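You operate a simulated robot arm through the tools that you are given. There is no shell and no other tool.

You run a simulated robot arm. Do the job below in one go: nothing can be reset, and whatever is moved stays where it is left.

TASK
Put things in order on the low bench top. At the end: the blue icing shaker stands on top of the white paper round; the blue cradle with cake twelve (marked "12") stands where the blue icing shaker stood; the blue cradle with cake seven (marked "7") stands where the silver flour shaker stood; the silver flour shaker stands where the blue cradle with cake twelve stood; whatever was shut is shut again. Leave all else as you found it, and nothing knocked over.

It is judged by the outcome, as a careful person would: the job done as asked, and still so three seconds after it is handed in. It fails if anything else is knocked over, pushed out of place, dropped, spilled or broken.

THE ROBOT
A 6-joint arm with a two-finger parallel gripper, fixed in place. Base frame: the origin is at the foot of the arm, x ahead of it, y to its left, z up; the work surface is at about z = 0.76. Lengths are in m, angles in rad, forces in N, time in s.
With the tool pointing down near the work surface it reaches from about 0.24 to 0.64 m from the base axis. Its first joint turns from -1.152 to 1.152 rad. Payload 2.7 kg.
Tool frame: the origin (TCP) lies between the finger pads and is the grasp point; the fingertips stand 0.023 m ahead of it; z points along the fingers, y is the line along which they close. The gripper opens to 0.094 m. The fingers are 0.038 m wide and 0.01 m thick; the gripper's body (0.054 by 0.096 m) begins 0.039 m behind the TCP.
Orientation is that of the tool frame in the base frame, as [roll, pitch, yaw] about the fixed x, y, z axes, in that order (R = Rz(yaw) Ry(pitch) Rx(roll)). With the fingers straight down and closing along the base's y, the tool's x points along the base's -x, its y along +y and its z along -z.

THE INTERFACE
- The arm moves only by the tool play_rows. Its argument "targets" is a list of rows, each an object (a shift or turn left out is 0, a gripper value left out holds the last) with "delta_pos": the shift along the base's x, y, z in cm, a list of three; "dr": the turn, a rotation vector about the base's x, y, z in rad, a list of three. In form: [{"delta_pos": [dx, dy, dz], "dr": [rx, ry, rz]}, ...]. A call has 1 to 20 rows; each row is the pose to reach, as a shift and turn from the pose commanded when the call began. "jaw" is the gripper command, from -1 (shut) to 1 (fully open), values between in proportion, set as the call begins (left out, the last holds). Rows are played at 5 a second. More than 0.05 m and 0.15 rad between two rows, or a gripper value outside its range, and nothing of the call is played. A pose out of reach is approached as far as the arm can. The call stops where the force on the tool passes 40 N (or 10 N more than at its start, if that is more) or the arm is blocked; 0.2 s more then pass. The fingers move at their own pace (about 0.045 m/s each) and stop on an object; they squeeze with about 45 N. The grip force told is the motor's: it shows also when the fingers shut on nothing. Time passes only in rows, and 0.2 s behind the last, so rows that repeat a pose let the fingers close. The reply holds the time, the measured pose of the TCP, the force on the tool along the base axes, the opening and the grip force, in the units named above and with some noise, with the torque about the TCP (base axes, N m) and any sound that the robot's microphone picked up, and new pictures: "views" is both (left out), scene, wrist or none.
- Cameras (640 x 400 px; columns grow to the right, rows downward): "scene" is fixed at [0.0937, -0.4546, 1.3746]; the picture's right is [0.58, -0.82, 0.00], its down [-0.60, -0.42, -0.68] and it looks along [0.55, 0.39, -0.73] (base axes); focal length 316 px, centre (320, 200). "wrist" rides on the gripper at [0.086, 0.016, -0.075] in the tool frame; the picture's right is [-0.18, 0.98, 0.00], its down [-0.58, -0.11, -0.81] and it looks along [-0.79, -0.15, 0.59] (tool axes); focal length 243 px, centre (320, 200). There is no depth. A picture from a camera that has moved, and an enlarged one, comes with that camera's place and axes in the base frame and with its lens. The place of the scene camera against the robot may be out by one fixed shift of up to 0.018 m in any direction.
- close_up(camera, box): a new picture of the part [left, top, right, bottom] of that camera's present view, enlarged. It takes no simulated time.
- close_job(): hands the job in; it is judged then, once.

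Nothing tells you positions but the pictures and the camera data. Unless the task says otherwise, let go and move clear before handing in.

The tools are called after "Call:" as a command line: name --argument value ..., lists and objects as JSON in quotes. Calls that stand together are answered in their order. play_rows: Moves the arm, as the interface text tells. Its arguments: {"type":"object","properties":{"targets":{"type":"array"},"jaw":{"type":"number"},"views":{"type":"string","enum":["both","scene","wrist","none"]}},"required":["targets"]} The other tools are called the same way: close_up (camera, box) takes an enlarged picture of a part of a camera's view; close_job () hands the job in.

At the start:

```text
time: 0.0
eef_pos: [0.4344, 0.1784, 1.054]
orientation: [-3.141, 0.004, -3.141]
wrist_force: [-0.4, -0.7, -0.9]
ft_torque: [0.0, 0.01, -0.01]
width: 0.0941
grasp_force: 0.1
```

scene: 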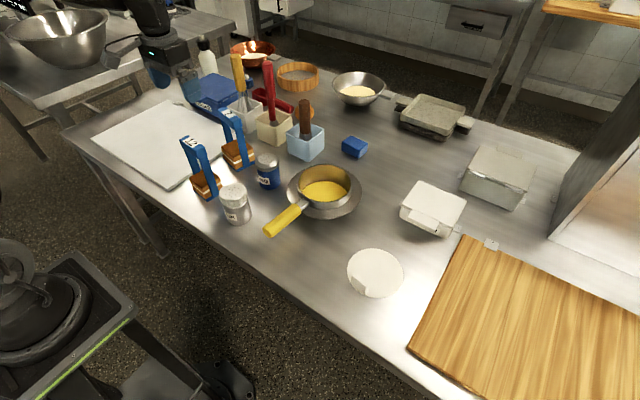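
wrist: 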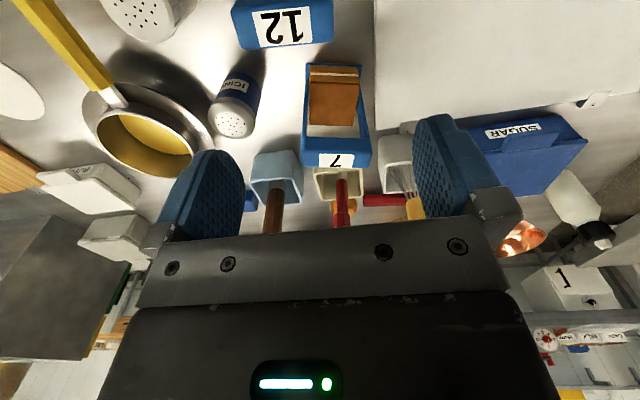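

I see the bench with two blue cradles (12 nearer the front edge, 7 behind), a silver and a blue shaker, a pan with yellow handle, and a white paper round to the right. I'll enlarge the views first to locate things accurately.

Call:
close_up --camera "scene" --box '[170, 90, 330, 240]'

Call:
close_up --camera "scene" --box '[320, 220, 440, 310]'

Call:
close_up --camera "wrist" --box '[80, 0, 440, 225]'

```text
2.67 times, centred on (250, 165) of scene
camera zoom: at [0.0937, -0.4546, 1.3746], right [0.58, -0.82, 0.0], down [-0.6, -0.42, -0.68], along [0.55, 0.39, -0.73], focal length 844 px, centre (507, 293)
```

zoom: 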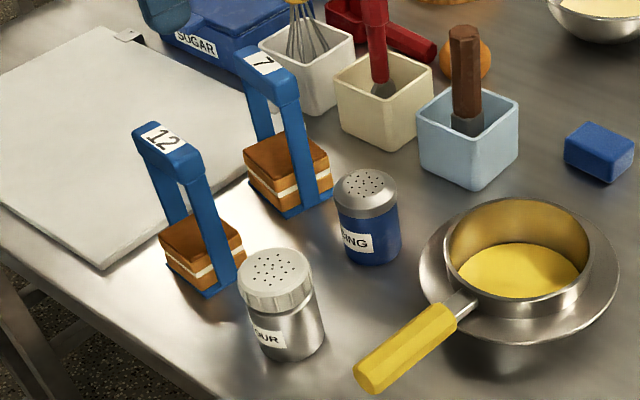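

```text
4.44 times, centred on (380, 265) of scene
camera zoom: at [0.0937, -0.4546, 1.3746], right [0.58, -0.82, 0.0], down [-0.6, -0.42, -0.68], along [0.55, 0.39, -0.73], focal length 1406 px, centre (53, -89)
```

zoom: 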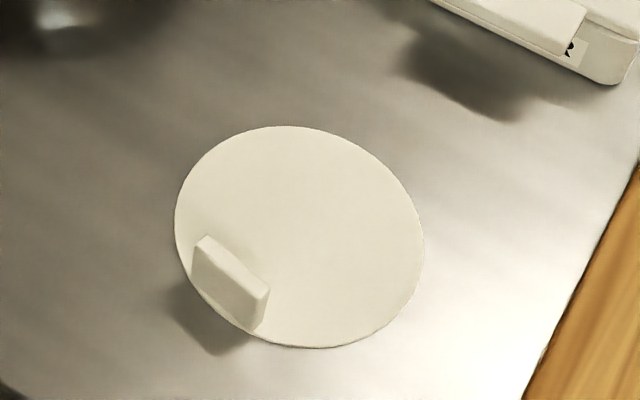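

```text
1.78 times, centred on (260, 112) of wrist
camera zoom: at [0.3484, 0.1924, 1.1277], right [0.18, 0.98, 0.0], down [0.58, -0.11, 0.81], along [0.79, -0.15, -0.59], focal length 431 px, centre (427, 356)
```

zoom: 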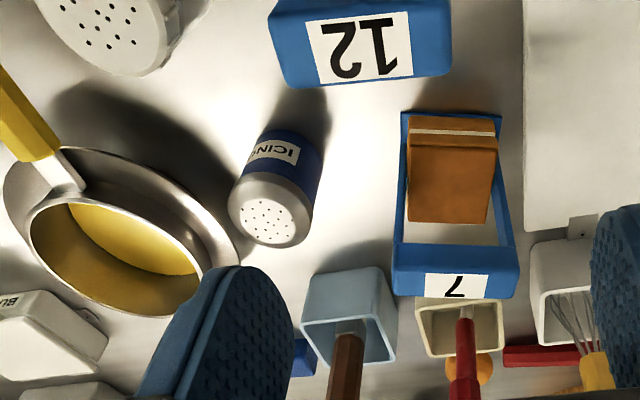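

The scene camera puts the silver shaker at about (0.39, 0.01), blue shaker (0.535, 0.03), cradle 12 (0.41, 0.15), cradle 7 (0.555, 0.17) and the round at (0.45, -0.35). I'll back the arm away at height to get a second wrist view for triangulation.

Call:
play_rows --targets '[{"delta_pos": [-3, -3, 1]}, {"delta_pos": [-6, -6, 2]}, {"delta_pos": [-9, -9, 3]}, {"delta_pos": [-12, -12, 4]}, {"delta_pos": [-12, -12, 4]}]' --jaw 1

```text
time: 1.2
eef_pos: [0.3158, 0.0574, 1.0924]
orientation: [-3.141, 0.0, -3.141]
wrist_force: [-0.4, 0.3, 0.4]
ft_torque: [-0.01, 0.0, -0.02]
width: 0.0938
grasp_force: 0.1
camera wrist: at [0.23, 0.0728, 1.1673], right [0.18, 0.98, 0.0], down [0.58, -0.11, 0.81], along [0.79, -0.15, -0.59], focal length 243 px, centre (320, 200)
```

scene: 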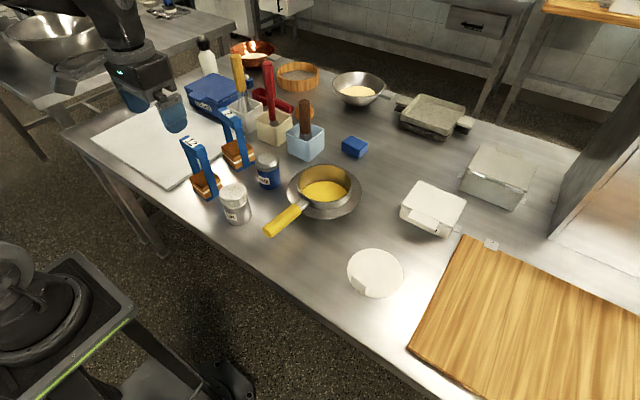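
wrist: 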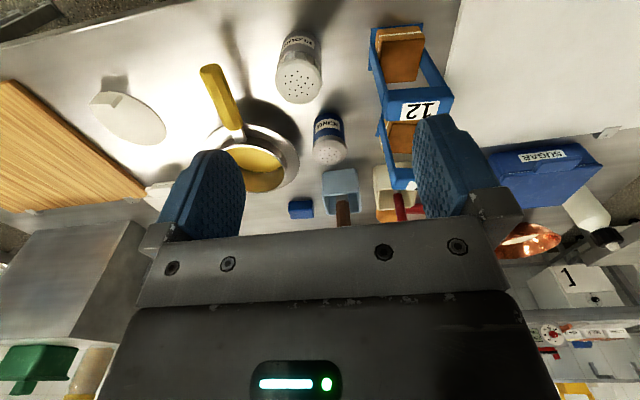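

Call:
close_up --camera "wrist" --box '[260, 10, 480, 200]'

Call:
close_up --camera "wrist" --box '[80, 40, 320, 200]'

```text
2.11 times, centred on (370, 105) of wrist
camera zoom: at [0.23, 0.0728, 1.1673], right [0.18, 0.98, 0.0], down [0.58, -0.11, 0.81], along [0.79, -0.15, -0.59], focal length 511 px, centre (215, 400)
```

zoom: 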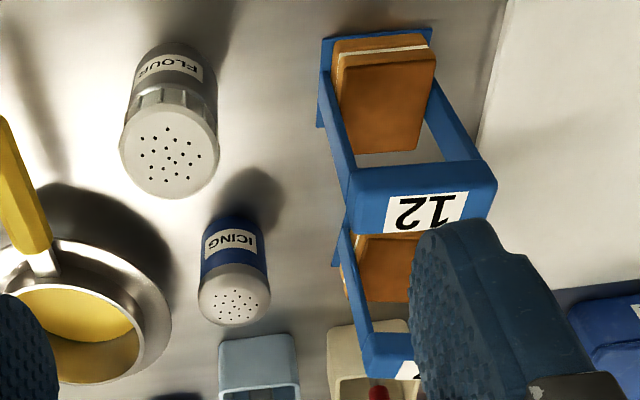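

```text
2.50 times, centred on (200, 120) of wrist
camera zoom: at [0.23, 0.0728, 1.1673], right [0.18, 0.98, 0.0], down [0.58, -0.11, 0.81], along [0.79, -0.15, -0.59], focal length 606 px, centre (620, 400)
```

zoom: 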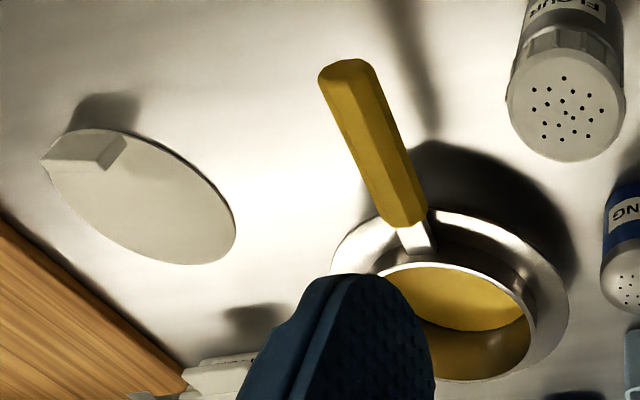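

Wrist and scene triangulation agree: blue shaker lid about (0.530, 0.033, 0.84), round centre about (0.446, -0.347). Now I'll hover above the blue shaker to check the alignment between the fingers.

Call:
play_rows --targets '[{"delta_pos": [3.6, -0.4, -2]}, {"delta_pos": [7.2, -0.9, -4.2]}, {"delta_pos": [10.8, -1.3, -6.5]}, {"delta_pos": [14.4, -1.7, -9]}, {"delta_pos": [18, -2.2, -11.5]}, {"delta_pos": [21.5, -2.6, -14]}, {"delta_pos": [21.5, -2.6, -14]}]'

```text
time: 2.8
eef_pos: [0.532, 0.0313, 0.9552]
orientation: [3.141, 0.001, -3.141]
wrist_force: [0.0, 0.7, 0.4]
ft_torque: [0.0, 0.01, 0.02]
width: 0.0941
grasp_force: 0.1
camera wrist: at [0.4451, 0.0466, 1.0306], right [0.18, 0.98, 0.0], down [0.58, -0.11, 0.81], along [0.79, -0.15, -0.59], focal length 243 px, centre (320, 200)
```

scene: 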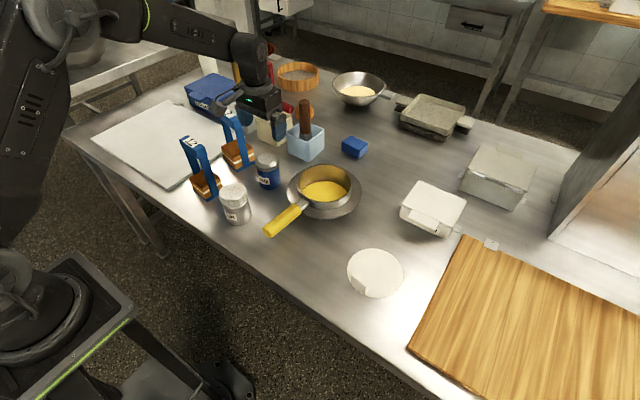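
wrist: 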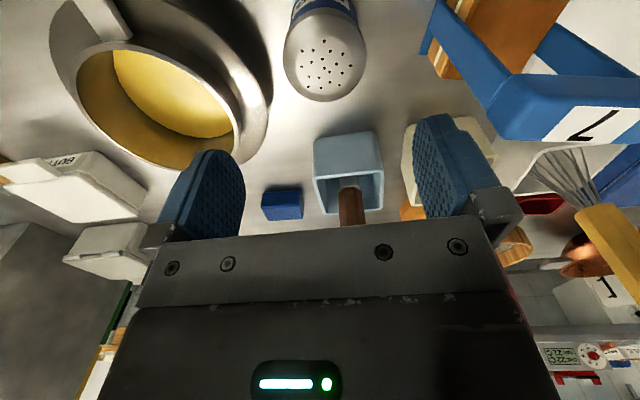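

The blue shaker sits at about (0.532, 0.035); the pan's rim is near on the -y side, so I narrow the jaws a little and descend around the shaker.

Call:
play_rows --targets '[{"delta_pos": [0, 0.35, 0]}, {"delta_pos": [0, 0.35, -3]}, {"delta_pos": [0, 0.35, -6]}, {"delta_pos": [0, 0.35, -8]}, {"delta_pos": [0, 0.35, -9]}]' --jaw 0.68

```text
time: 4.0
eef_pos: [0.5294, 0.0346, 0.8637]
orientation: [-3.141, 0.001, 3.141]
wrist_force: [0.2, -0.2, 0.1]
ft_torque: [-0.02, 0.0, 0.0]
width: 0.0793
grasp_force: 0.0
camera wrist: at [0.4447, 0.0506, 0.9383], right [0.18, 0.98, 0.0], down [0.58, -0.11, 0.81], along [0.79, -0.15, -0.59], focal length 243 px, centre (320, 200)
```

scene: 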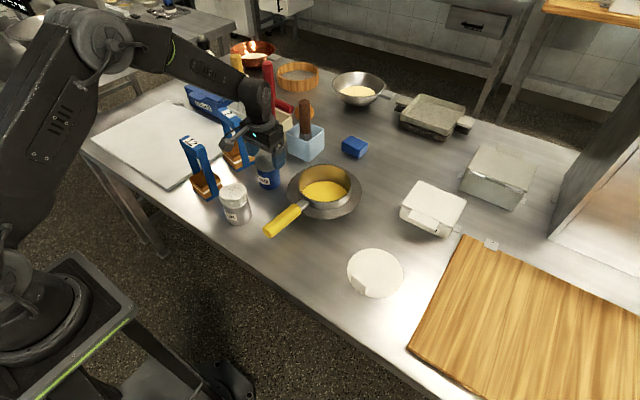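
wrist: 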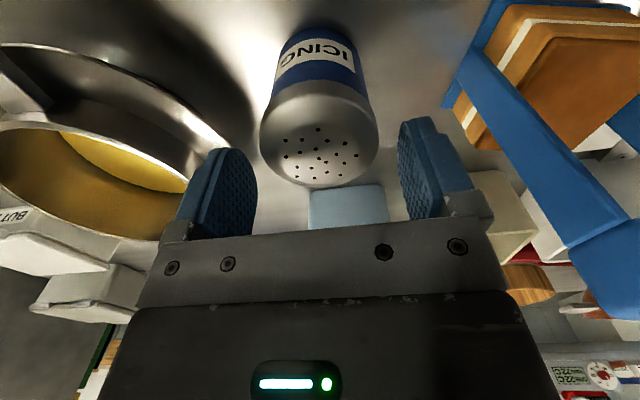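

The shaker is centred between the fingers; I lower to grip height.

Call:
play_rows --targets '[{"delta_pos": [0.4, 0, -1.5]}, {"delta_pos": [0.4, 0, -3]}, {"delta_pos": [0.4, 0, -4.2]}, {"delta_pos": [0.4, 0, -5.2]}]' --views "wrist"

Call:
play_rows --targets '[{"delta_pos": [0, 0, 0]}, {"delta_pos": [0, 0, 0]}, {"delta_pos": [0, 0, 0]}, {"delta_pos": [0, 0, 0]}]' --jaw -1

```text
time: 5.0
eef_pos: [0.5338, 0.0345, 0.8114]
orientation: [-3.141, 0.0, 3.141]
wrist_force: [0.1, -0.3, -0.5]
ft_torque: [0.02, -0.01, 0.0]
width: 0.0793
grasp_force: 0.1
camera wrist: at [0.4474, 0.0501, 0.8859], right [0.18, 0.98, 0.0], down [0.58, -0.11, 0.81], along [0.79, -0.15, -0.59], focal length 243 px, centre (320, 200)
```

wrist: 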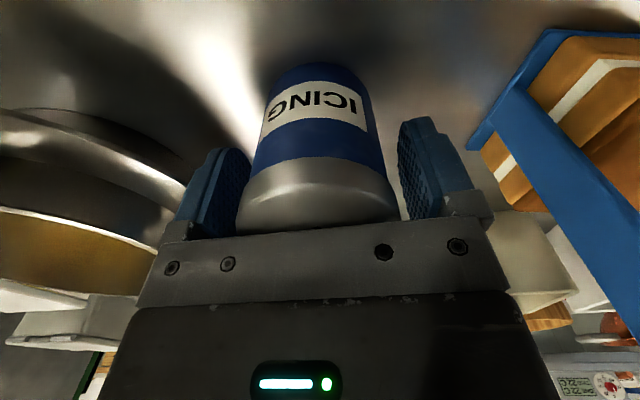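

```text
time: 6.0
eef_pos: [0.5322, 0.0346, 0.8105]
orientation: [3.141, 0.0, 3.141]
wrist_force: [-0.2, 0.7, -0.3]
ft_torque: [-0.01, 0.02, -0.01]
width: 0.061
grasp_force: 45.1
camera wrist: at [0.4473, 0.05, 0.886], right [0.18, 0.98, 0.0], down [0.58, -0.11, 0.81], along [0.79, -0.15, -0.59], focal length 243 px, centre (320, 200)
```

scene: 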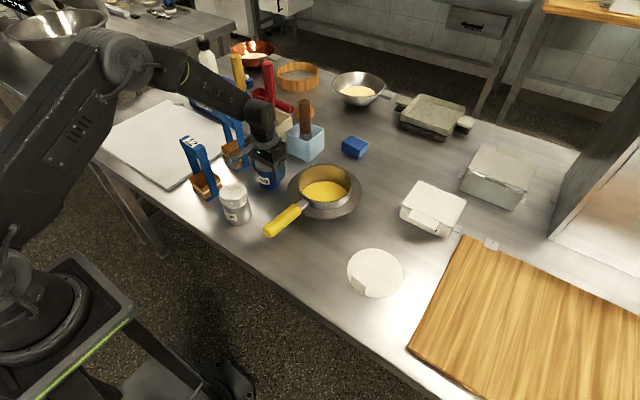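
wrist: 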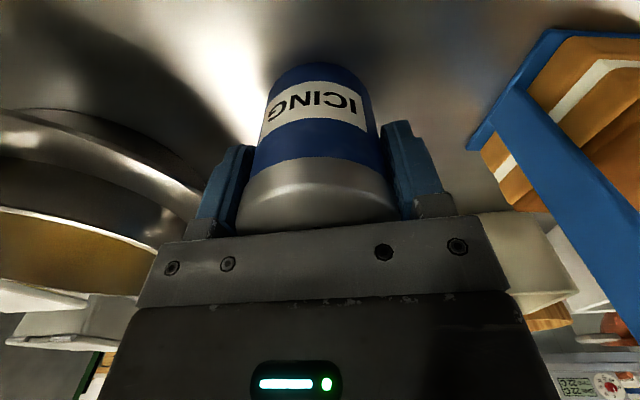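

The blue shaker is gripped (width 0.061) at (0.533, 0.035). I lift straight up and carry it over the pan toward the paper round.

Call:
play_rows --targets '[{"delta_pos": [0, 0, 1]}, {"delta_pos": [0, 0, 3]}, {"delta_pos": [0, 0, 6]}, {"delta_pos": [0, 0, 9.5]}, {"delta_pos": [0, 0, 13]}, {"delta_pos": [-0.3, -1.5, 14]}, {"delta_pos": [-0.9, -4.5, 14]}, {"delta_pos": [-1.7, -8, 14]}, {"delta_pos": [-2.5, -12, 14]}, {"delta_pos": [-3.3, -16, 14]}, {"delta_pos": [-4.2, -20, 14]}, {"delta_pos": [-5, -24, 14]}, {"delta_pos": [-5.8, -28, 14]}, {"delta_pos": [-6.7, -32, 14]}, {"delta_pos": [-7.4, -35.5, 14]}, {"delta_pos": [-8, -37.8, 14]}, {"delta_pos": [-8, -38.2, 14]}, {"delta_pos": [-8, -38.2, 14]}]'

```text
time: 9.8
eef_pos: [0.4515, -0.3477, 0.9513]
orientation: [3.14, 0.001, -3.14]
wrist_force: [0.4, -0.4, -2.1]
ft_torque: [-0.01, -0.02, 0.01]
width: 0.0606
grasp_force: 45.1
camera wrist: at [0.366, -0.3328, 1.026], right [0.18, 0.98, 0.0], down [0.58, -0.11, 0.81], along [0.79, -0.15, -0.59], focal length 243 px, centre (320, 200)
```

scene: 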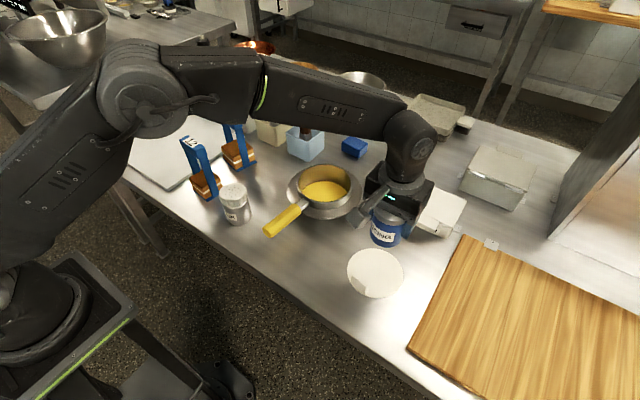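
wrist: 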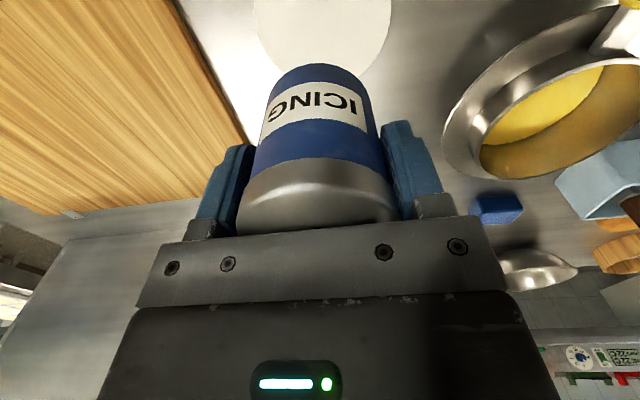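

Call:
close_up --camera "wrist" --box '[220, 0, 430, 130]'

Call:
close_up --camera "scene" --box '[310, 170, 470, 310]'

```text
3.05 times, centred on (325, 65) of wrist
camera zoom: at [0.366, -0.3328, 1.026], right [0.18, 0.98, 0.0], down [0.58, -0.11, 0.81], along [0.79, -0.15, -0.59], focal length 739 px, centre (305, 611)
```

zoom: 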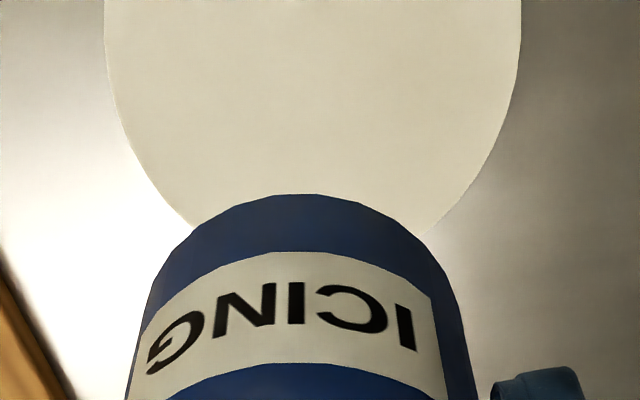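

```text
2.86 times, centred on (390, 240) of scene
camera zoom: at [0.0937, -0.4546, 1.3746], right [0.58, -0.82, 0.0], down [-0.6, -0.42, -0.68], along [0.55, 0.39, -0.73], focal length 904 px, centre (120, 86)
```

zoom: 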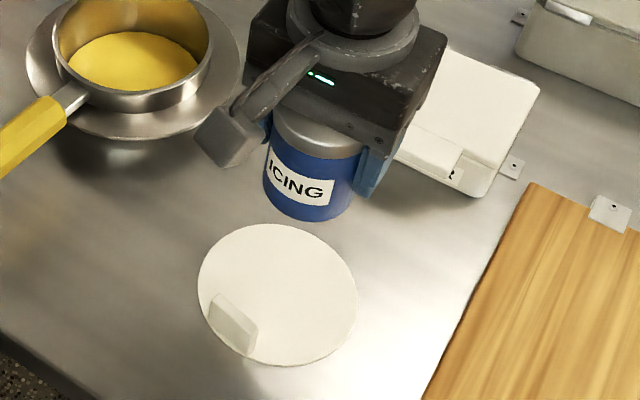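

The round's centre comes out at about (0.450, -0.346), so the shaker is right above it. I lower it, slowing near contact.

Call:
play_rows --targets '[{"delta_pos": [0, 0, -3]}, {"delta_pos": [0, 0, -6.5]}, {"delta_pos": [0, 0, -10]}, {"delta_pos": [0, 0, -12]}, {"delta_pos": [0, 0, -13]}, {"delta_pos": [0, 0, -13.4]}, {"delta_pos": [0, 0, -13.6]}]'

```text
time: 11.4
eef_pos: [0.4531, -0.3462, 0.8159]
orientation: [3.14, 0.001, 3.141]
wrist_force: [0.1, 0.0, -3.2]
ft_torque: [0.02, 0.0, -0.04]
width: 0.0604
grasp_force: 44.8
camera wrist: at [0.3672, -0.3316, 0.8897], right [0.18, 0.98, 0.0], down [0.58, -0.11, 0.81], along [0.79, -0.15, -0.59], focal length 243 px, centre (320, 200)
```

scene: 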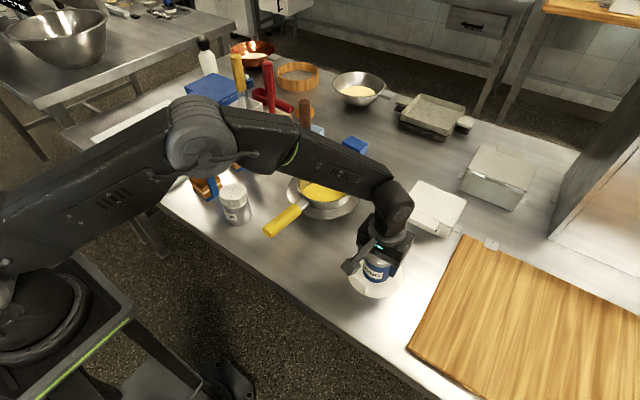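
wrist: 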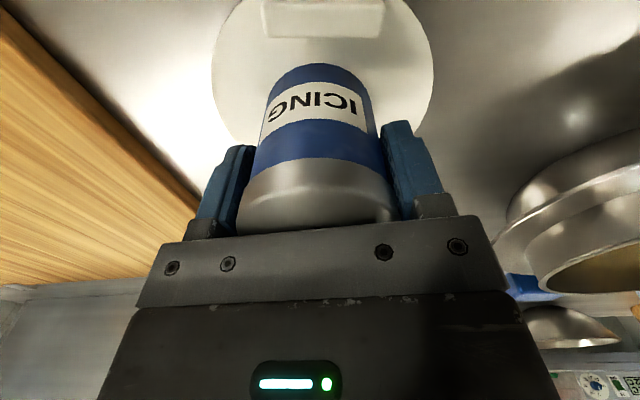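

Call:
play_rows --targets '[{"delta_pos": [0, 0, -0.1]}, {"delta_pos": [0, 0, -0.2]}, {"delta_pos": [0, 0, -0.25]}]' --views "none"

```text
time: 12.2
eef_pos: [0.4534, -0.3463, 0.8139]
orientation: [-3.139, 0.004, 3.142]
wrist_force: [-1.5, 1.6, 10.2]
ft_torque: [0.15, 0.09, -0.02]
width: 0.0608
grasp_force: 44.8
```

Contact felt (about 10 N), so the shaker is standing on the round. I ease off a touch and open the jaws.

Call:
play_rows --targets '[{"delta_pos": [0, 0, 0.08]}, {"delta_pos": [0, 0, 0.08]}]' --views "none"

Call:
play_rows --targets '[{"delta_pos": [0, 0, 0]}, {"delta_pos": [0, 0, 0]}, {"delta_pos": [0, 0, 0]}]' --jaw 0.75

```text
time: 12.8
eef_pos: [0.4528, -0.3474, 0.8137]
orientation: [-3.141, 0.004, -3.139]
wrist_force: [1.6, 2.3, 9.1]
ft_torque: [0.06, -0.01, -0.01]
width: 0.0605
grasp_force: 45.6
```

```text
time: 13.6
eef_pos: [0.4524, -0.3477, 0.8125]
orientation: [3.141, 0.002, -3.14]
wrist_force: [-0.4, -0.4, -0.9]
ft_torque: [0.0, -0.01, -0.01]
width: 0.0824
grasp_force: 0.0
camera wrist: at [0.3673, -0.3328, 0.8881], right [0.18, 0.98, 0.0], down [0.58, -0.11, 0.81], along [0.79, -0.15, -0.59], focal length 243 px, centre (320, 200)
```

scene: 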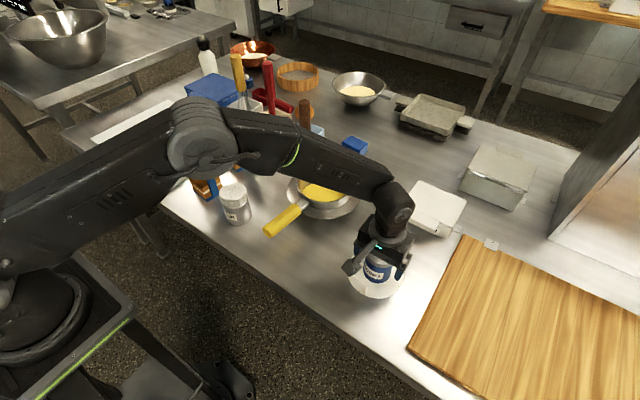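
wrist: 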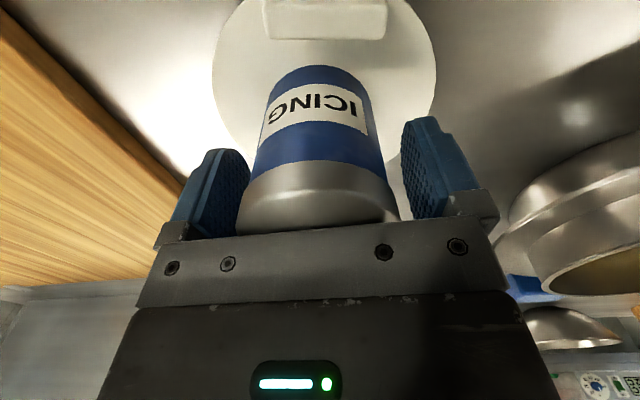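

The blue shaker stands free on the round. I rise straight up and return to a viewing pose behind the silver shaker and cradle 12.

Call:
play_rows --targets '[{"delta_pos": [0, 0, 1]}, {"delta_pos": [0, 0, 3]}, {"delta_pos": [0, 0, 7]}, {"delta_pos": [0, 0, 11.5]}, {"delta_pos": [0, 0, 16]}, {"delta_pos": [0, 0, 20.5]}, {"delta_pos": [-1, 1, 24.5]}, {"delta_pos": [-2.5, 5, 25]}, {"delta_pos": [-4, 9.5, 25]}, {"delta_pos": [-5.5, 14, 25]}, {"delta_pos": [-7, 18.5, 25]}, {"delta_pos": [-8.5, 23, 25]}, {"delta_pos": [-10, 27.5, 25]}, {"delta_pos": [-11.5, 32, 25]}, {"delta_pos": [-12.5, 36, 25]}, {"delta_pos": [-12.5, 36, 25]}]'

```text
time: 17.0
eef_pos: [0.327, 0.0176, 1.063]
orientation: [-3.141, 0.002, 3.142]
wrist_force: [0.1, 0.2, -0.6]
ft_torque: [0.01, 0.01, 0.01]
width: 0.0823
grasp_force: 0.0
camera wrist: at [0.2413, 0.032, 1.137], right [0.18, 0.98, 0.0], down [0.58, -0.11, 0.81], along [0.79, -0.15, -0.59], focal length 243 px, centre (320, 200)
```

scene: 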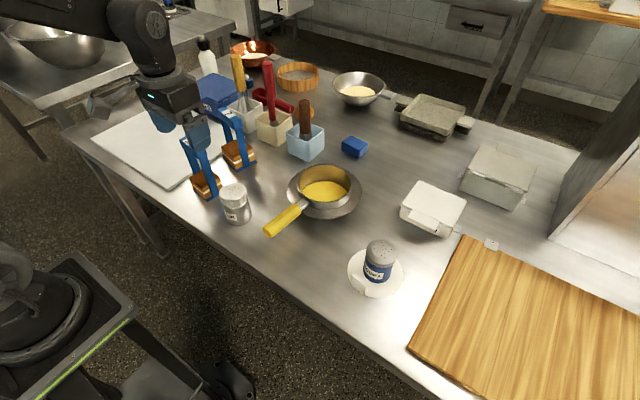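
wrist: 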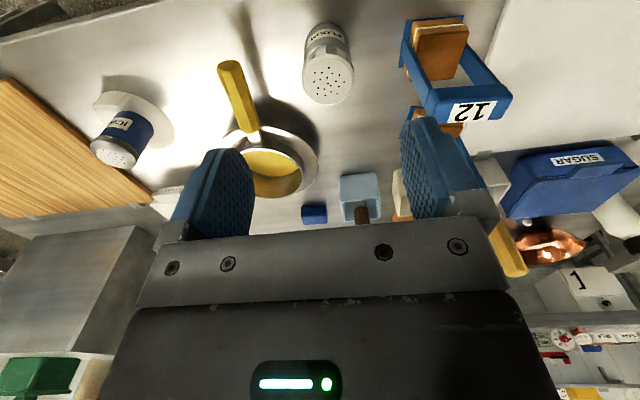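

Call:
close_up --camera "wrist" --box '[290, 0, 530, 150]'

Call:
close_up --camera "scene" --box '[330, 220, 430, 310]'

```text
2.67 times, centred on (410, 75) of wrist
camera zoom: at [0.2413, 0.032, 1.137], right [0.18, 0.98, 0.0], down [0.58, -0.11, 0.81], along [0.79, -0.15, -0.59], focal length 647 px, centre (80, 533)
```

zoom: 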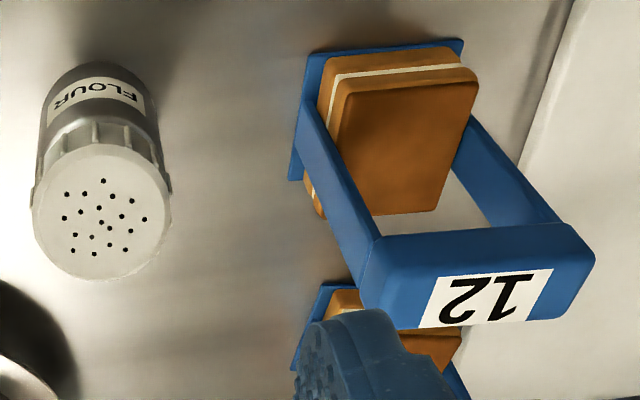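

```text
4.44 times, centred on (380, 265) of scene
camera zoom: at [0.0937, -0.4546, 1.3746], right [0.58, -0.82, 0.0], down [-0.6, -0.42, -0.68], along [0.55, 0.39, -0.73], focal length 1406 px, centre (53, -89)
```

zoom: 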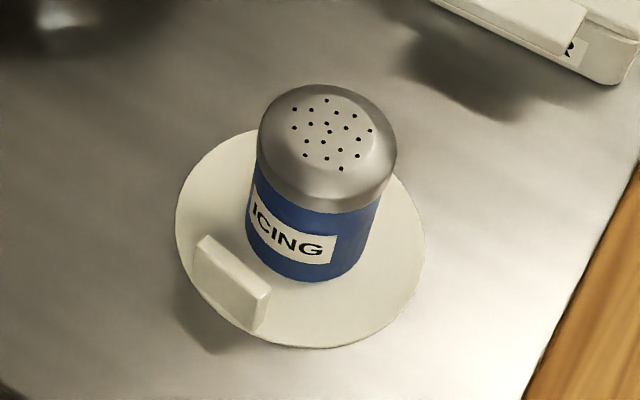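

Blue shaker and round look right. The silver shaker is at about (0.389, 0.014, top 0.85) and cradle 12's handle bar at about (0.411, 0.155, top 0.92), running along y; I hover above it with the gripper turned 90°.

Call:
play_rows --targets '[{"delta_pos": [0.7, 1.2, 0], "dr": [0, 0, 0.131]}, {"delta_pos": [1.4, 2.4, 0], "dr": [0, 0, 0.262]}, {"delta_pos": [2.1, 3.6, 0], "dr": [0, 0, 0.393]}, {"delta_pos": [2.8, 4.8, 0], "dr": [0, 0, 0.524]}, {"delta_pos": [3.5, 6.0, 0], "dr": [0, 0, 0.655]}, {"delta_pos": [4.2, 7.2, 0], "dr": [0, 0, 0.785]}, {"delta_pos": [4.9, 8.4, 0], "dr": [0, 0, 0.916]}, {"delta_pos": [5.6, 9.6, 0], "dr": [0, 0, 1.047]}, {"delta_pos": [6.3, 10.8, 0], "dr": [0, 0, 1.178]}, {"delta_pos": [7.0, 12.0, -1], "dr": [0, 0, 1.309]}, {"delta_pos": [7.7, 13.2, -2], "dr": [0, 0, 1.44]}, {"delta_pos": [8.3, 13.9, -3.5], "dr": [0, 0, 1.571]}, {"delta_pos": [8.3, 13.9, -5], "dr": [0, 0, 1.571]}, {"delta_pos": [8.3, 13.9, -5], "dr": [0, 0, 1.571]}]' --jaw 0.75

```text
time: 20.0
eef_pos: [0.4109, 0.1542, 1.0131]
orientation: [3.141, 0.002, -1.569]
wrist_force: [0.7, 0.3, 0.5]
ft_torque: [0.0, 0.01, -0.03]
width: 0.0826
grasp_force: 0.1
camera wrist: at [0.3958, 0.0661, 1.0877], right [-0.98, 0.18, 0.0], down [0.11, 0.58, 0.81], along [0.15, 0.79, -0.59], focal length 243 px, centre (320, 200)
```

scene: 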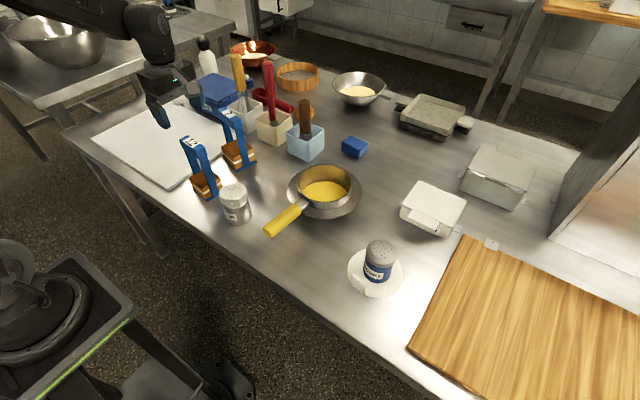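
wrist: 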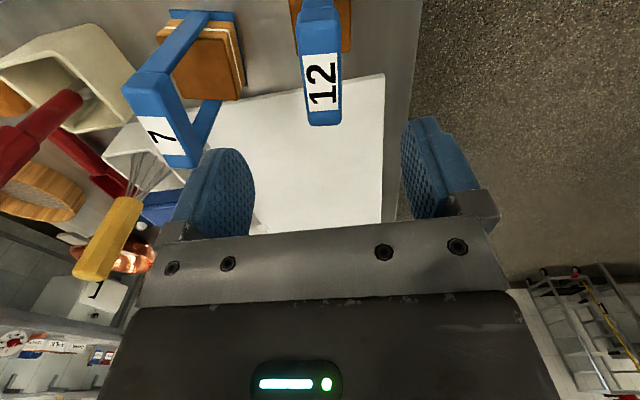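

Call:
close_up --camera "wrist" --box '[100, 0, 420, 200]'

```text
2.00 times, centred on (260, 100) of wrist
camera zoom: at [0.3958, 0.0661, 1.0877], right [-0.98, 0.18, 0.0], down [0.11, 0.58, 0.81], along [0.15, 0.79, -0.59], focal length 485 px, centre (440, 400)
```

zoom: 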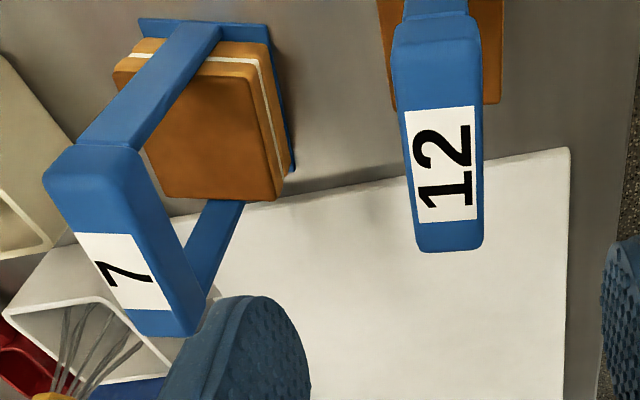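

Cradle 12's bar is centred at about (0.410, 0.153), turned about -6°, and is ~2.6 cm wide; cradle 7 is centred at about (0.551, 0.174), turned about -13°. I align with bar 12 and lower onto it.

Call:
play_rows --targets '[{"delta_pos": [-0.05, 0, -1], "dr": [0, 0, -0.11]}, {"delta_pos": [-0.05, 0, -4], "dr": [0, 0, -0.11]}, {"delta_pos": [-0.05, 0, -7], "dr": [0, 0, -0.11]}, {"delta_pos": [-0.05, 0, -9], "dr": [0, 0, -0.11]}, {"delta_pos": [-0.05, 0, -10], "dr": [0, 0, -0.11]}, {"delta_pos": [-0.05, 0, -10.8], "dr": [0, 0, -0.11]}]'

```text
time: 21.4
eef_pos: [0.4121, 0.1533, 0.9044]
orientation: [3.141, 0.002, -1.681]
wrist_force: [-0.2, -0.4, 0.2]
ft_torque: [0.01, -0.02, 0.03]
width: 0.0823
grasp_force: 0.1
camera wrist: at [0.3868, 0.0681, 0.979], right [-0.96, 0.29, 0.0], down [0.17, 0.56, 0.81], along [0.23, 0.77, -0.59], focal length 243 px, centre (320, 200)
```

scene: 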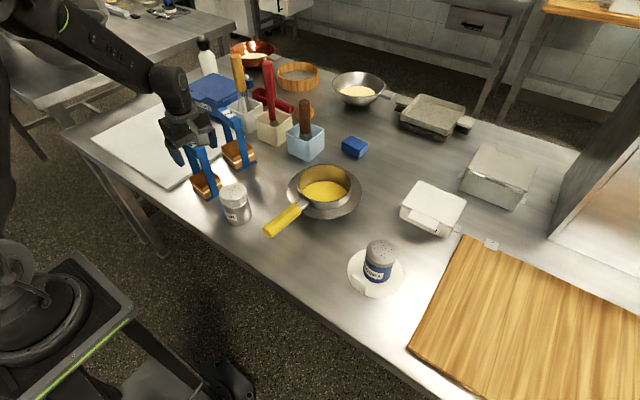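
wrist: 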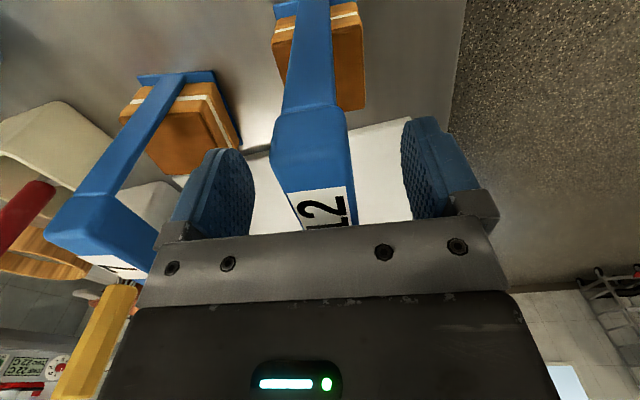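

The bar lies straight between the pads; I close the jaws on it.

Call:
play_rows --targets '[{"delta_pos": [0, 0, 0]}, {"delta_pos": [0, 0, 0]}, {"delta_pos": [0, 0, 0]}, {"delta_pos": [0, 0, 0]}, {"delta_pos": [0, 0, 0]}]' --jaw -1

```text
time: 22.6
eef_pos: [0.4121, 0.1532, 0.9047]
orientation: [3.14, 0.002, -1.68]
wrist_force: [-0.7, 0.2, 0.3]
ft_torque: [0.01, -0.02, 0.01]
width: 0.0276
grasp_force: 44.9
camera wrist: at [0.3867, 0.068, 0.9793], right [-0.96, 0.29, 0.0], down [0.17, 0.56, 0.81], along [0.23, 0.77, -0.59], focal length 243 px, centre (320, 200)
```

scene: 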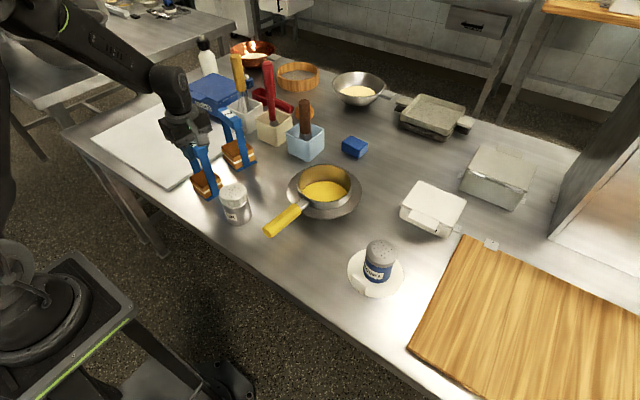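
wrist: 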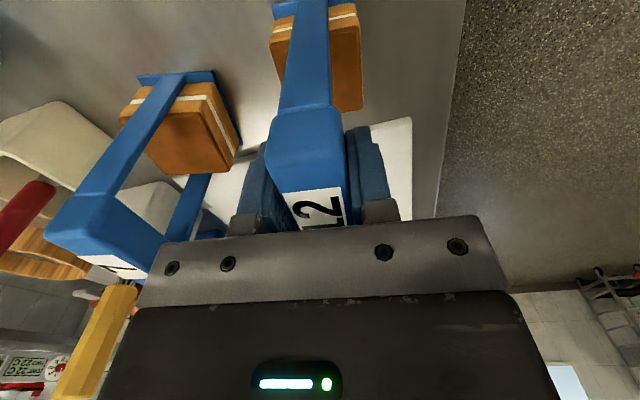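

Gripped on the bar (0.0276 wide). I lift gently and carry cradle 12 to above the blue shaker's old spot at (0.533, 0.035).

Call:
play_rows --targets '[{"delta_pos": [0, 0, 0.5]}, {"delta_pos": [0, 0, 1.5]}, {"delta_pos": [0, 0, 3]}, {"delta_pos": [0, 0, 5]}, {"delta_pos": [0, 0, 7]}, {"delta_pos": [0, 0, 9]}, {"delta_pos": [0, 0, 10.5]}, {"delta_pos": [0, 0, 11.5]}, {"delta_pos": [0.6, -0.6, 12]}, {"delta_pos": [1.8, -1.8, 12]}, {"delta_pos": [3.3, -3.2, 12]}, {"delta_pos": [5.0, -4.9, 12]}, {"delta_pos": [6.8, -6.6, 12]}, {"delta_pos": [8.5, -8.3, 12]}, {"delta_pos": [10, -9.8, 12]}, {"delta_pos": [11.2, -10.9, 12]}, {"delta_pos": [11.9, -11.6, 12]}, {"delta_pos": [12.1, -11.8, 12]}, {"delta_pos": [12.1, -11.8, 12]}]'

```text
time: 26.6
eef_pos: [0.5318, 0.0317, 1.0236]
orientation: [-3.141, 0.002, -1.681]
wrist_force: [-0.2, 0.6, -0.7]
ft_torque: [-0.03, 0.02, -0.02]
width: 0.0276
grasp_force: 45.3
camera wrist: at [0.5071, -0.0527, 1.0996], right [-0.96, 0.29, 0.0], down [0.17, 0.56, 0.81], along [0.23, 0.77, -0.59], focal length 243 px, centre (320, 200)
```

scene: 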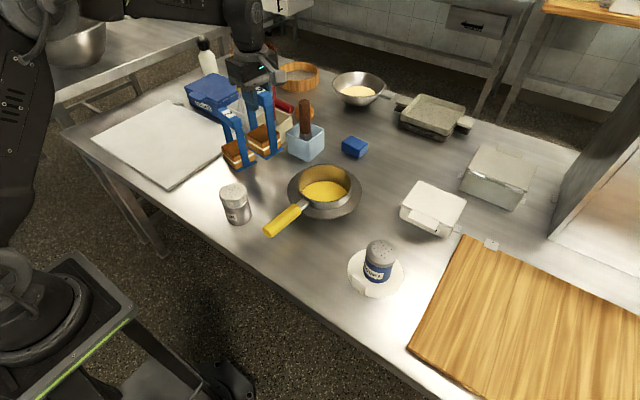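
wrist: 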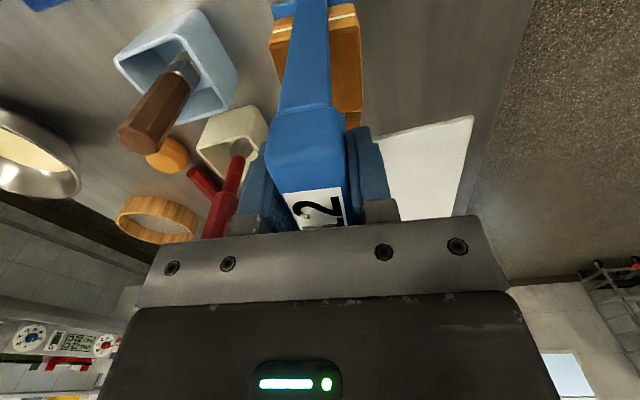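

Cradle 12 is above the spot; a small +y correction and a slow lowering follow.

Call:
play_rows --targets '[{"delta_pos": [0.05, 0.25, -1]}, {"delta_pos": [0.05, 0.25, -3]}, {"delta_pos": [0.05, 0.25, -5.5]}, {"delta_pos": [0.05, 0.25, -8]}, {"delta_pos": [0.05, 0.25, -10]}, {"delta_pos": [0.05, 0.25, -11]}, {"delta_pos": [0.05, 0.25, -11.5]}, {"delta_pos": [0.05, 0.25, -11.7]}]'

```text
time: 28.4
eef_pos: [0.533, 0.038, 0.9089]
orientation: [-3.141, 0.002, -1.679]
wrist_force: [0.2, 0.5, -1.1]
ft_torque: [-0.01, -0.01, 0.0]
width: 0.0278
grasp_force: 45.3
camera wrist: at [0.5083, -0.0481, 0.9837], right [-0.96, 0.29, 0.0], down [0.17, 0.56, 0.81], along [0.23, 0.77, -0.59], focal length 243 px, centre (320, 200)
```

scene: 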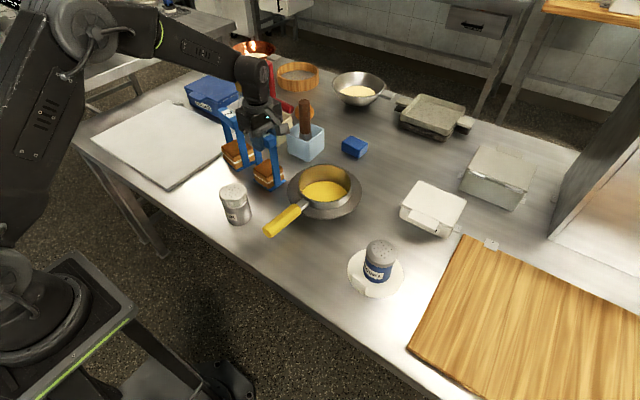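
wrist: 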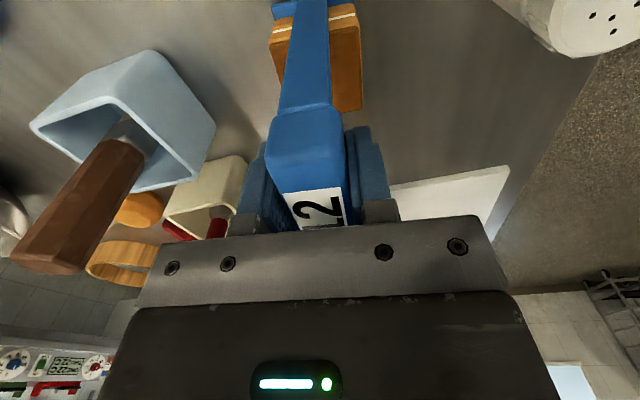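

Call:
play_rows --targets '[{"delta_pos": [0, -0.1, -0.15]}, {"delta_pos": [0, -0.1, -0.3]}, {"delta_pos": [0, -0.1, -0.35]}]' --views "none"

```text
time: 29.2
eef_pos: [0.5327, 0.036, 0.9053]
orientation: [-3.141, 0.001, -1.681]
wrist_force: [-0.3, 0.0, -2.2]
ft_torque: [-0.02, -0.01, -0.02]
width: 0.0274
grasp_force: 44.5
```

Call:
play_rows --targets '[{"delta_pos": [0, 0, -0.1]}, {"delta_pos": [0, 0, -0.15]}]' --views "none"

```text
time: 29.8
eef_pos: [0.5329, 0.0357, 0.9051]
orientation: [-3.141, 0.003, -1.68]
wrist_force: [-2.8, 2.8, 9.2]
ft_torque: [-0.05, 0.46, -0.1]
width: 0.0277
grasp_force: 45.4
```

Contact is felt at table height; I release.

Call:
play_rows --targets '[{"delta_pos": [0, 0, 0.07]}, {"delta_pos": [0, 0, 0.07]}, {"delta_pos": [0, 0, 0.07]}, {"delta_pos": [0, 0, 0.07]}]' --jaw 0.5

```text
time: 30.8
eef_pos: [0.5337, 0.0351, 0.9034]
orientation: [3.14, 0.002, -1.681]
wrist_force: [-0.4, 0.0, -0.1]
ft_torque: [0.01, 0.0, 0.02]
width: 0.0705
grasp_force: 0.1
camera wrist: at [0.5077, -0.0502, 0.9782], right [-0.96, 0.29, 0.0], down [0.17, 0.56, 0.81], along [0.23, 0.77, -0.59], focal length 243 px, centre (320, 200)
```

scene: 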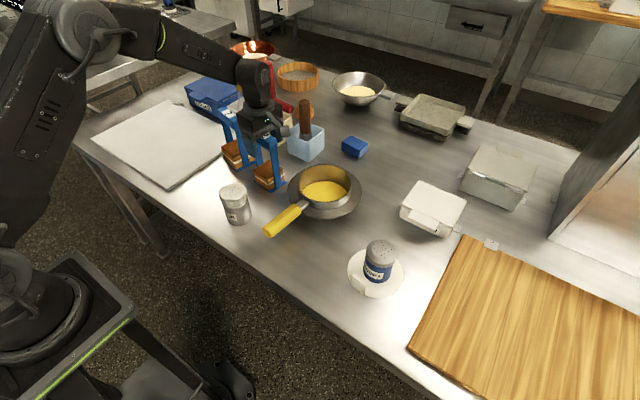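
wrist: 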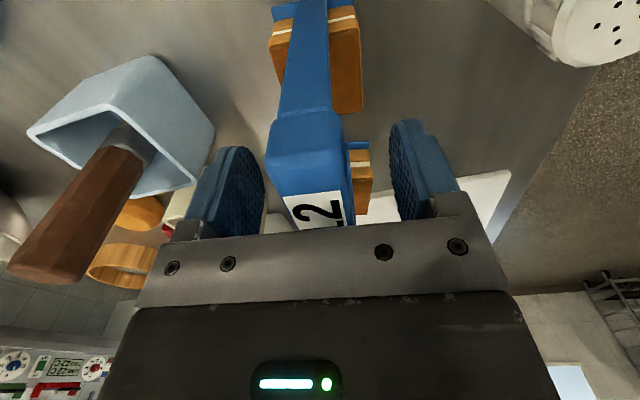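

Cradle 12 stands free. I rise, turn the gripper back, and hover above the silver shaker.

Call:
play_rows --targets '[{"delta_pos": [0, 0, 1]}, {"delta_pos": [0, 0, 3.5]}, {"delta_pos": [0, 0, 7]}, {"delta_pos": [0, 0, 10.5]}, {"delta_pos": [-0.5, 0, 12], "dr": [0, 0, -0.06]}, {"delta_pos": [-1.5, -0.2, 12], "dr": [0, 0, -0.19]}, {"delta_pos": [-3, -0.4, 12], "dr": [0, 0, -0.32]}, {"delta_pos": [-4.5, -0.6, 12], "dr": [0, 0, -0.45]}, {"delta_pos": [-6, -0.8, 12], "dr": [0, 0, -0.58]}, {"delta_pos": [-7.5, -1, 12], "dr": [0, 0, -0.71]}, {"delta_pos": [-9, -1.2, 12], "dr": [0, 0, -0.84]}, {"delta_pos": [-10.5, -1.4, 12], "dr": [0, 0, -0.97]}, {"delta_pos": [-12, -1.7, 12], "dr": [0, 0, -1.1]}, {"delta_pos": [-13, -1.9, 11], "dr": [0, 0, -1.23]}, {"delta_pos": [-14, -2.1, 10], "dr": [0, 0, -1.36]}, {"delta_pos": [-14.4, -2.1, 8], "dr": [0, 0, -1.46]}, {"delta_pos": [-14.4, -2.1, 6], "dr": [0, 0, -1.46]}, {"delta_pos": [-14.4, -2.1, 6], "dr": [0, 0, -1.46]}]' --jaw 0.8

```text
time: 34.6
eef_pos: [0.3878, 0.015, 0.9621]
orientation: [3.141, 0.001, 3.141]
wrist_force: [0.0, -1.2, 0.6]
ft_torque: [0.0, 0.02, -0.02]
width: 0.0846
grasp_force: 0.1
camera wrist: at [0.3015, 0.0308, 1.0375], right [0.18, 0.98, 0.0], down [0.58, -0.11, 0.81], along [0.79, -0.15, -0.59], focal length 243 px, centre (320, 200)
```

scene: 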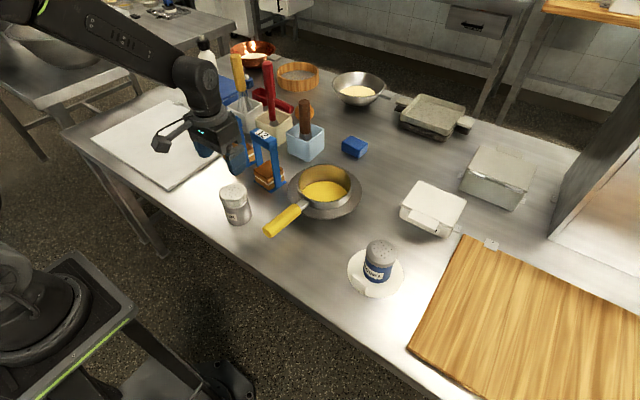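
wrist: 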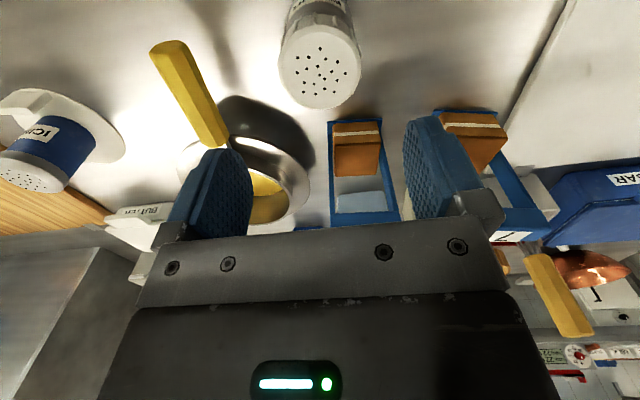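

The silver shaker is centred between the fingers at about (0.390, 0.0145). I descend around it.

Call:
play_rows --targets '[{"delta_pos": [0.2, 0, -3]}, {"delta_pos": [0.2, 0, -6]}, {"delta_pos": [0.2, 0, -9]}, {"delta_pos": [0.2, 0, -11]}, {"delta_pos": [0.2, 0, -12.5]}, {"delta_pos": [0.2, 0, -13.5]}, {"delta_pos": [0.2, 0, -14.1]}]' --views "wrist"

Call:
play_rows --targets '[{"delta_pos": [0, 0, 0]}, {"delta_pos": [0, 0, 0]}, {"delta_pos": [0, 0, 0]}, {"delta_pos": [0, 0, 0]}]' --jaw -1

```text
time: 36.2
eef_pos: [0.3887, 0.0148, 0.8241]
orientation: [3.141, 0.0, -3.139]
wrist_force: [0.5, -0.2, 0.2]
ft_torque: [0.01, -0.03, -0.02]
width: 0.0845
grasp_force: 0.1
camera wrist: at [0.3027, 0.0301, 0.8984], right [0.18, 0.98, 0.0], down [0.58, -0.11, 0.81], along [0.79, -0.15, -0.59], focal length 243 px, centre (320, 200)
```

wrist: 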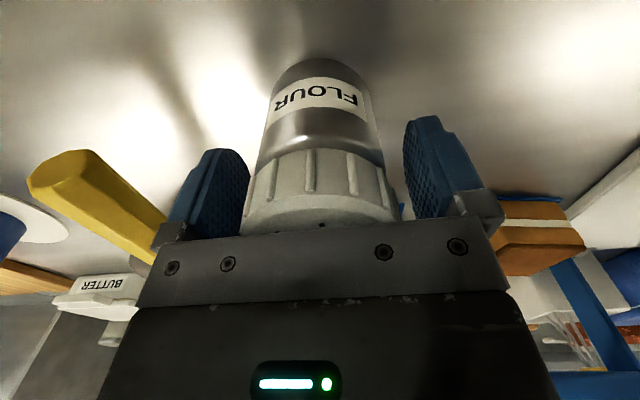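

```text
time: 37.2
eef_pos: [0.3884, 0.0152, 0.8239]
orientation: [3.141, 0.004, -3.139]
wrist_force: [0.5, -0.7, -0.2]
ft_torque: [-0.05, -0.05, -0.02]
width: 0.0609
grasp_force: 44.9
camera wrist: at [0.3026, 0.0301, 0.8984], right [0.18, 0.98, 0.0], down [0.58, -0.11, 0.81], along [0.79, -0.15, -0.59], focal length 243 px, centre (320, 200)
```

scene: 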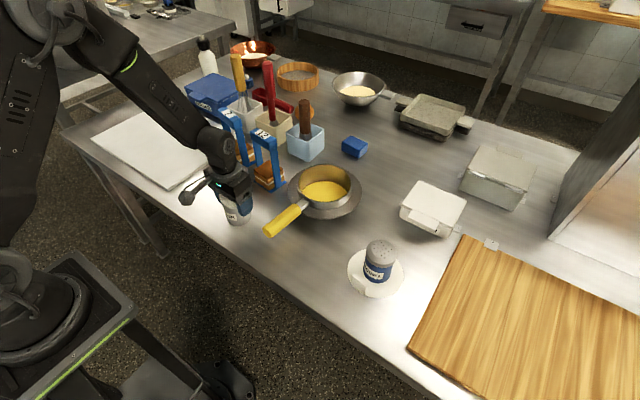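
wrist: 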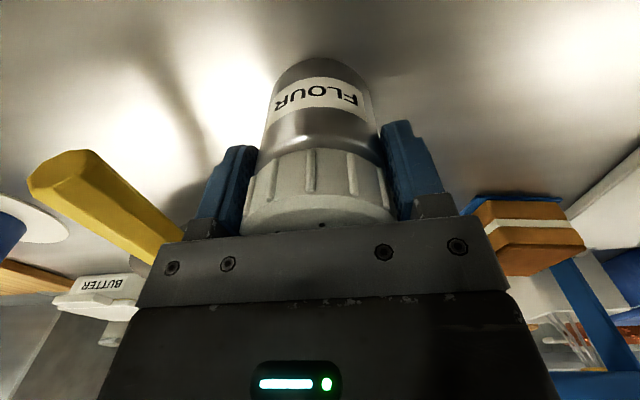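

Gripped the silver shaker. I lift it and carry it to cradle 12's old spot at (0.412, 0.153).

Call:
play_rows --targets '[{"delta_pos": [0, 0, 1]}, {"delta_pos": [0, 0, 3]}, {"delta_pos": [0, 0, 5.5]}, {"delta_pos": [0, 0, 8]}, {"delta_pos": [0.1, 0.7, 9]}, {"delta_pos": [0.3, 2.2, 9]}, {"delta_pos": [0.7, 4.5, 9]}, {"delta_pos": [1.1, 7, 9]}, {"delta_pos": [1.5, 9.5, 9]}, {"delta_pos": [1.9, 11.8, 9]}, {"delta_pos": [2.2, 13.3, 9]}, {"delta_pos": [2.2, 13.8, 8]}, {"delta_pos": [2.2, 13.8, 6]}, {"delta_pos": [2.2, 13.8, 4]}, {"delta_pos": [2.2, 13.8, 4]}]'

```text
time: 40.4
eef_pos: [0.4125, 0.1523, 0.8629]
orientation: [-3.141, 0.0, -3.139]
wrist_force: [-0.2, 0.4, -2.3]
ft_torque: [0.01, -0.02, 0.0]
width: 0.0611
grasp_force: 44.9
camera wrist: at [0.3258, 0.1672, 0.9367], right [0.18, 0.98, 0.0], down [0.58, -0.11, 0.81], along [0.79, -0.15, -0.59], focal length 243 px, centre (320, 200)
```

scene: 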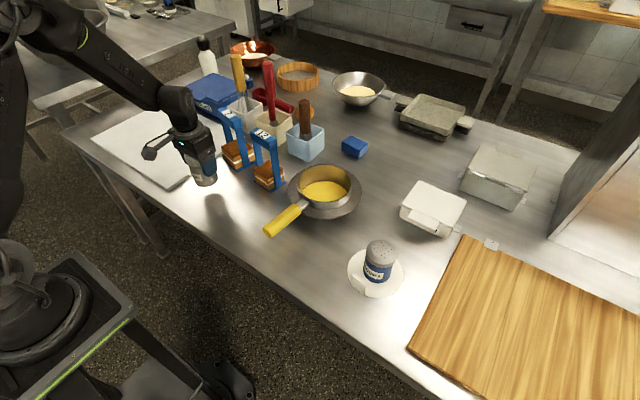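
wrist: 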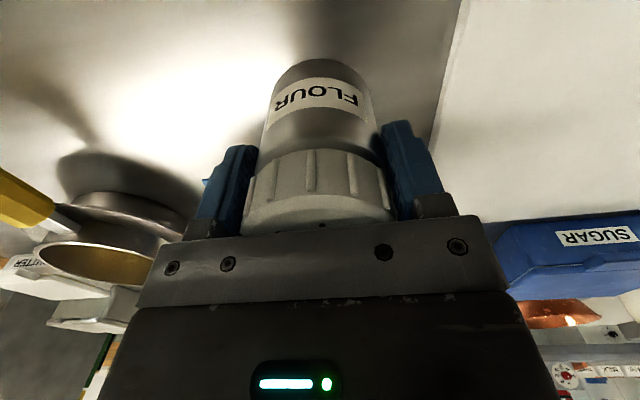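

Call:
play_rows --targets '[{"delta_pos": [0, 0.1, -1.5]}, {"delta_pos": [0, 0.1, -2.8]}, {"delta_pos": [0, 0.1, -3.5]}, {"delta_pos": [0, 0.1, -3.8]}, {"delta_pos": [0, 0.1, -3.9]}]' --views "none"

```text
time: 41.6
eef_pos: [0.4128, 0.1529, 0.8257]
orientation: [3.141, 0.004, -3.139]
wrist_force: [0.2, -0.4, -2.4]
ft_torque: [0.01, -0.02, -0.02]
width: 0.0613
grasp_force: 45.1
```

Call:
play_rows --targets '[{"delta_pos": [0, 0, -0.1]}, {"delta_pos": [0, 0, -0.15]}]' --views "none"

```text
time: 42.2
eef_pos: [0.4129, 0.1537, 0.8236]
orientation: [3.142, 0.001, -3.14]
wrist_force: [-5.4, -3.3, 13.0]
ft_torque: [-0.31, 0.31, -0.05]
width: 0.0613
grasp_force: 44.9
```

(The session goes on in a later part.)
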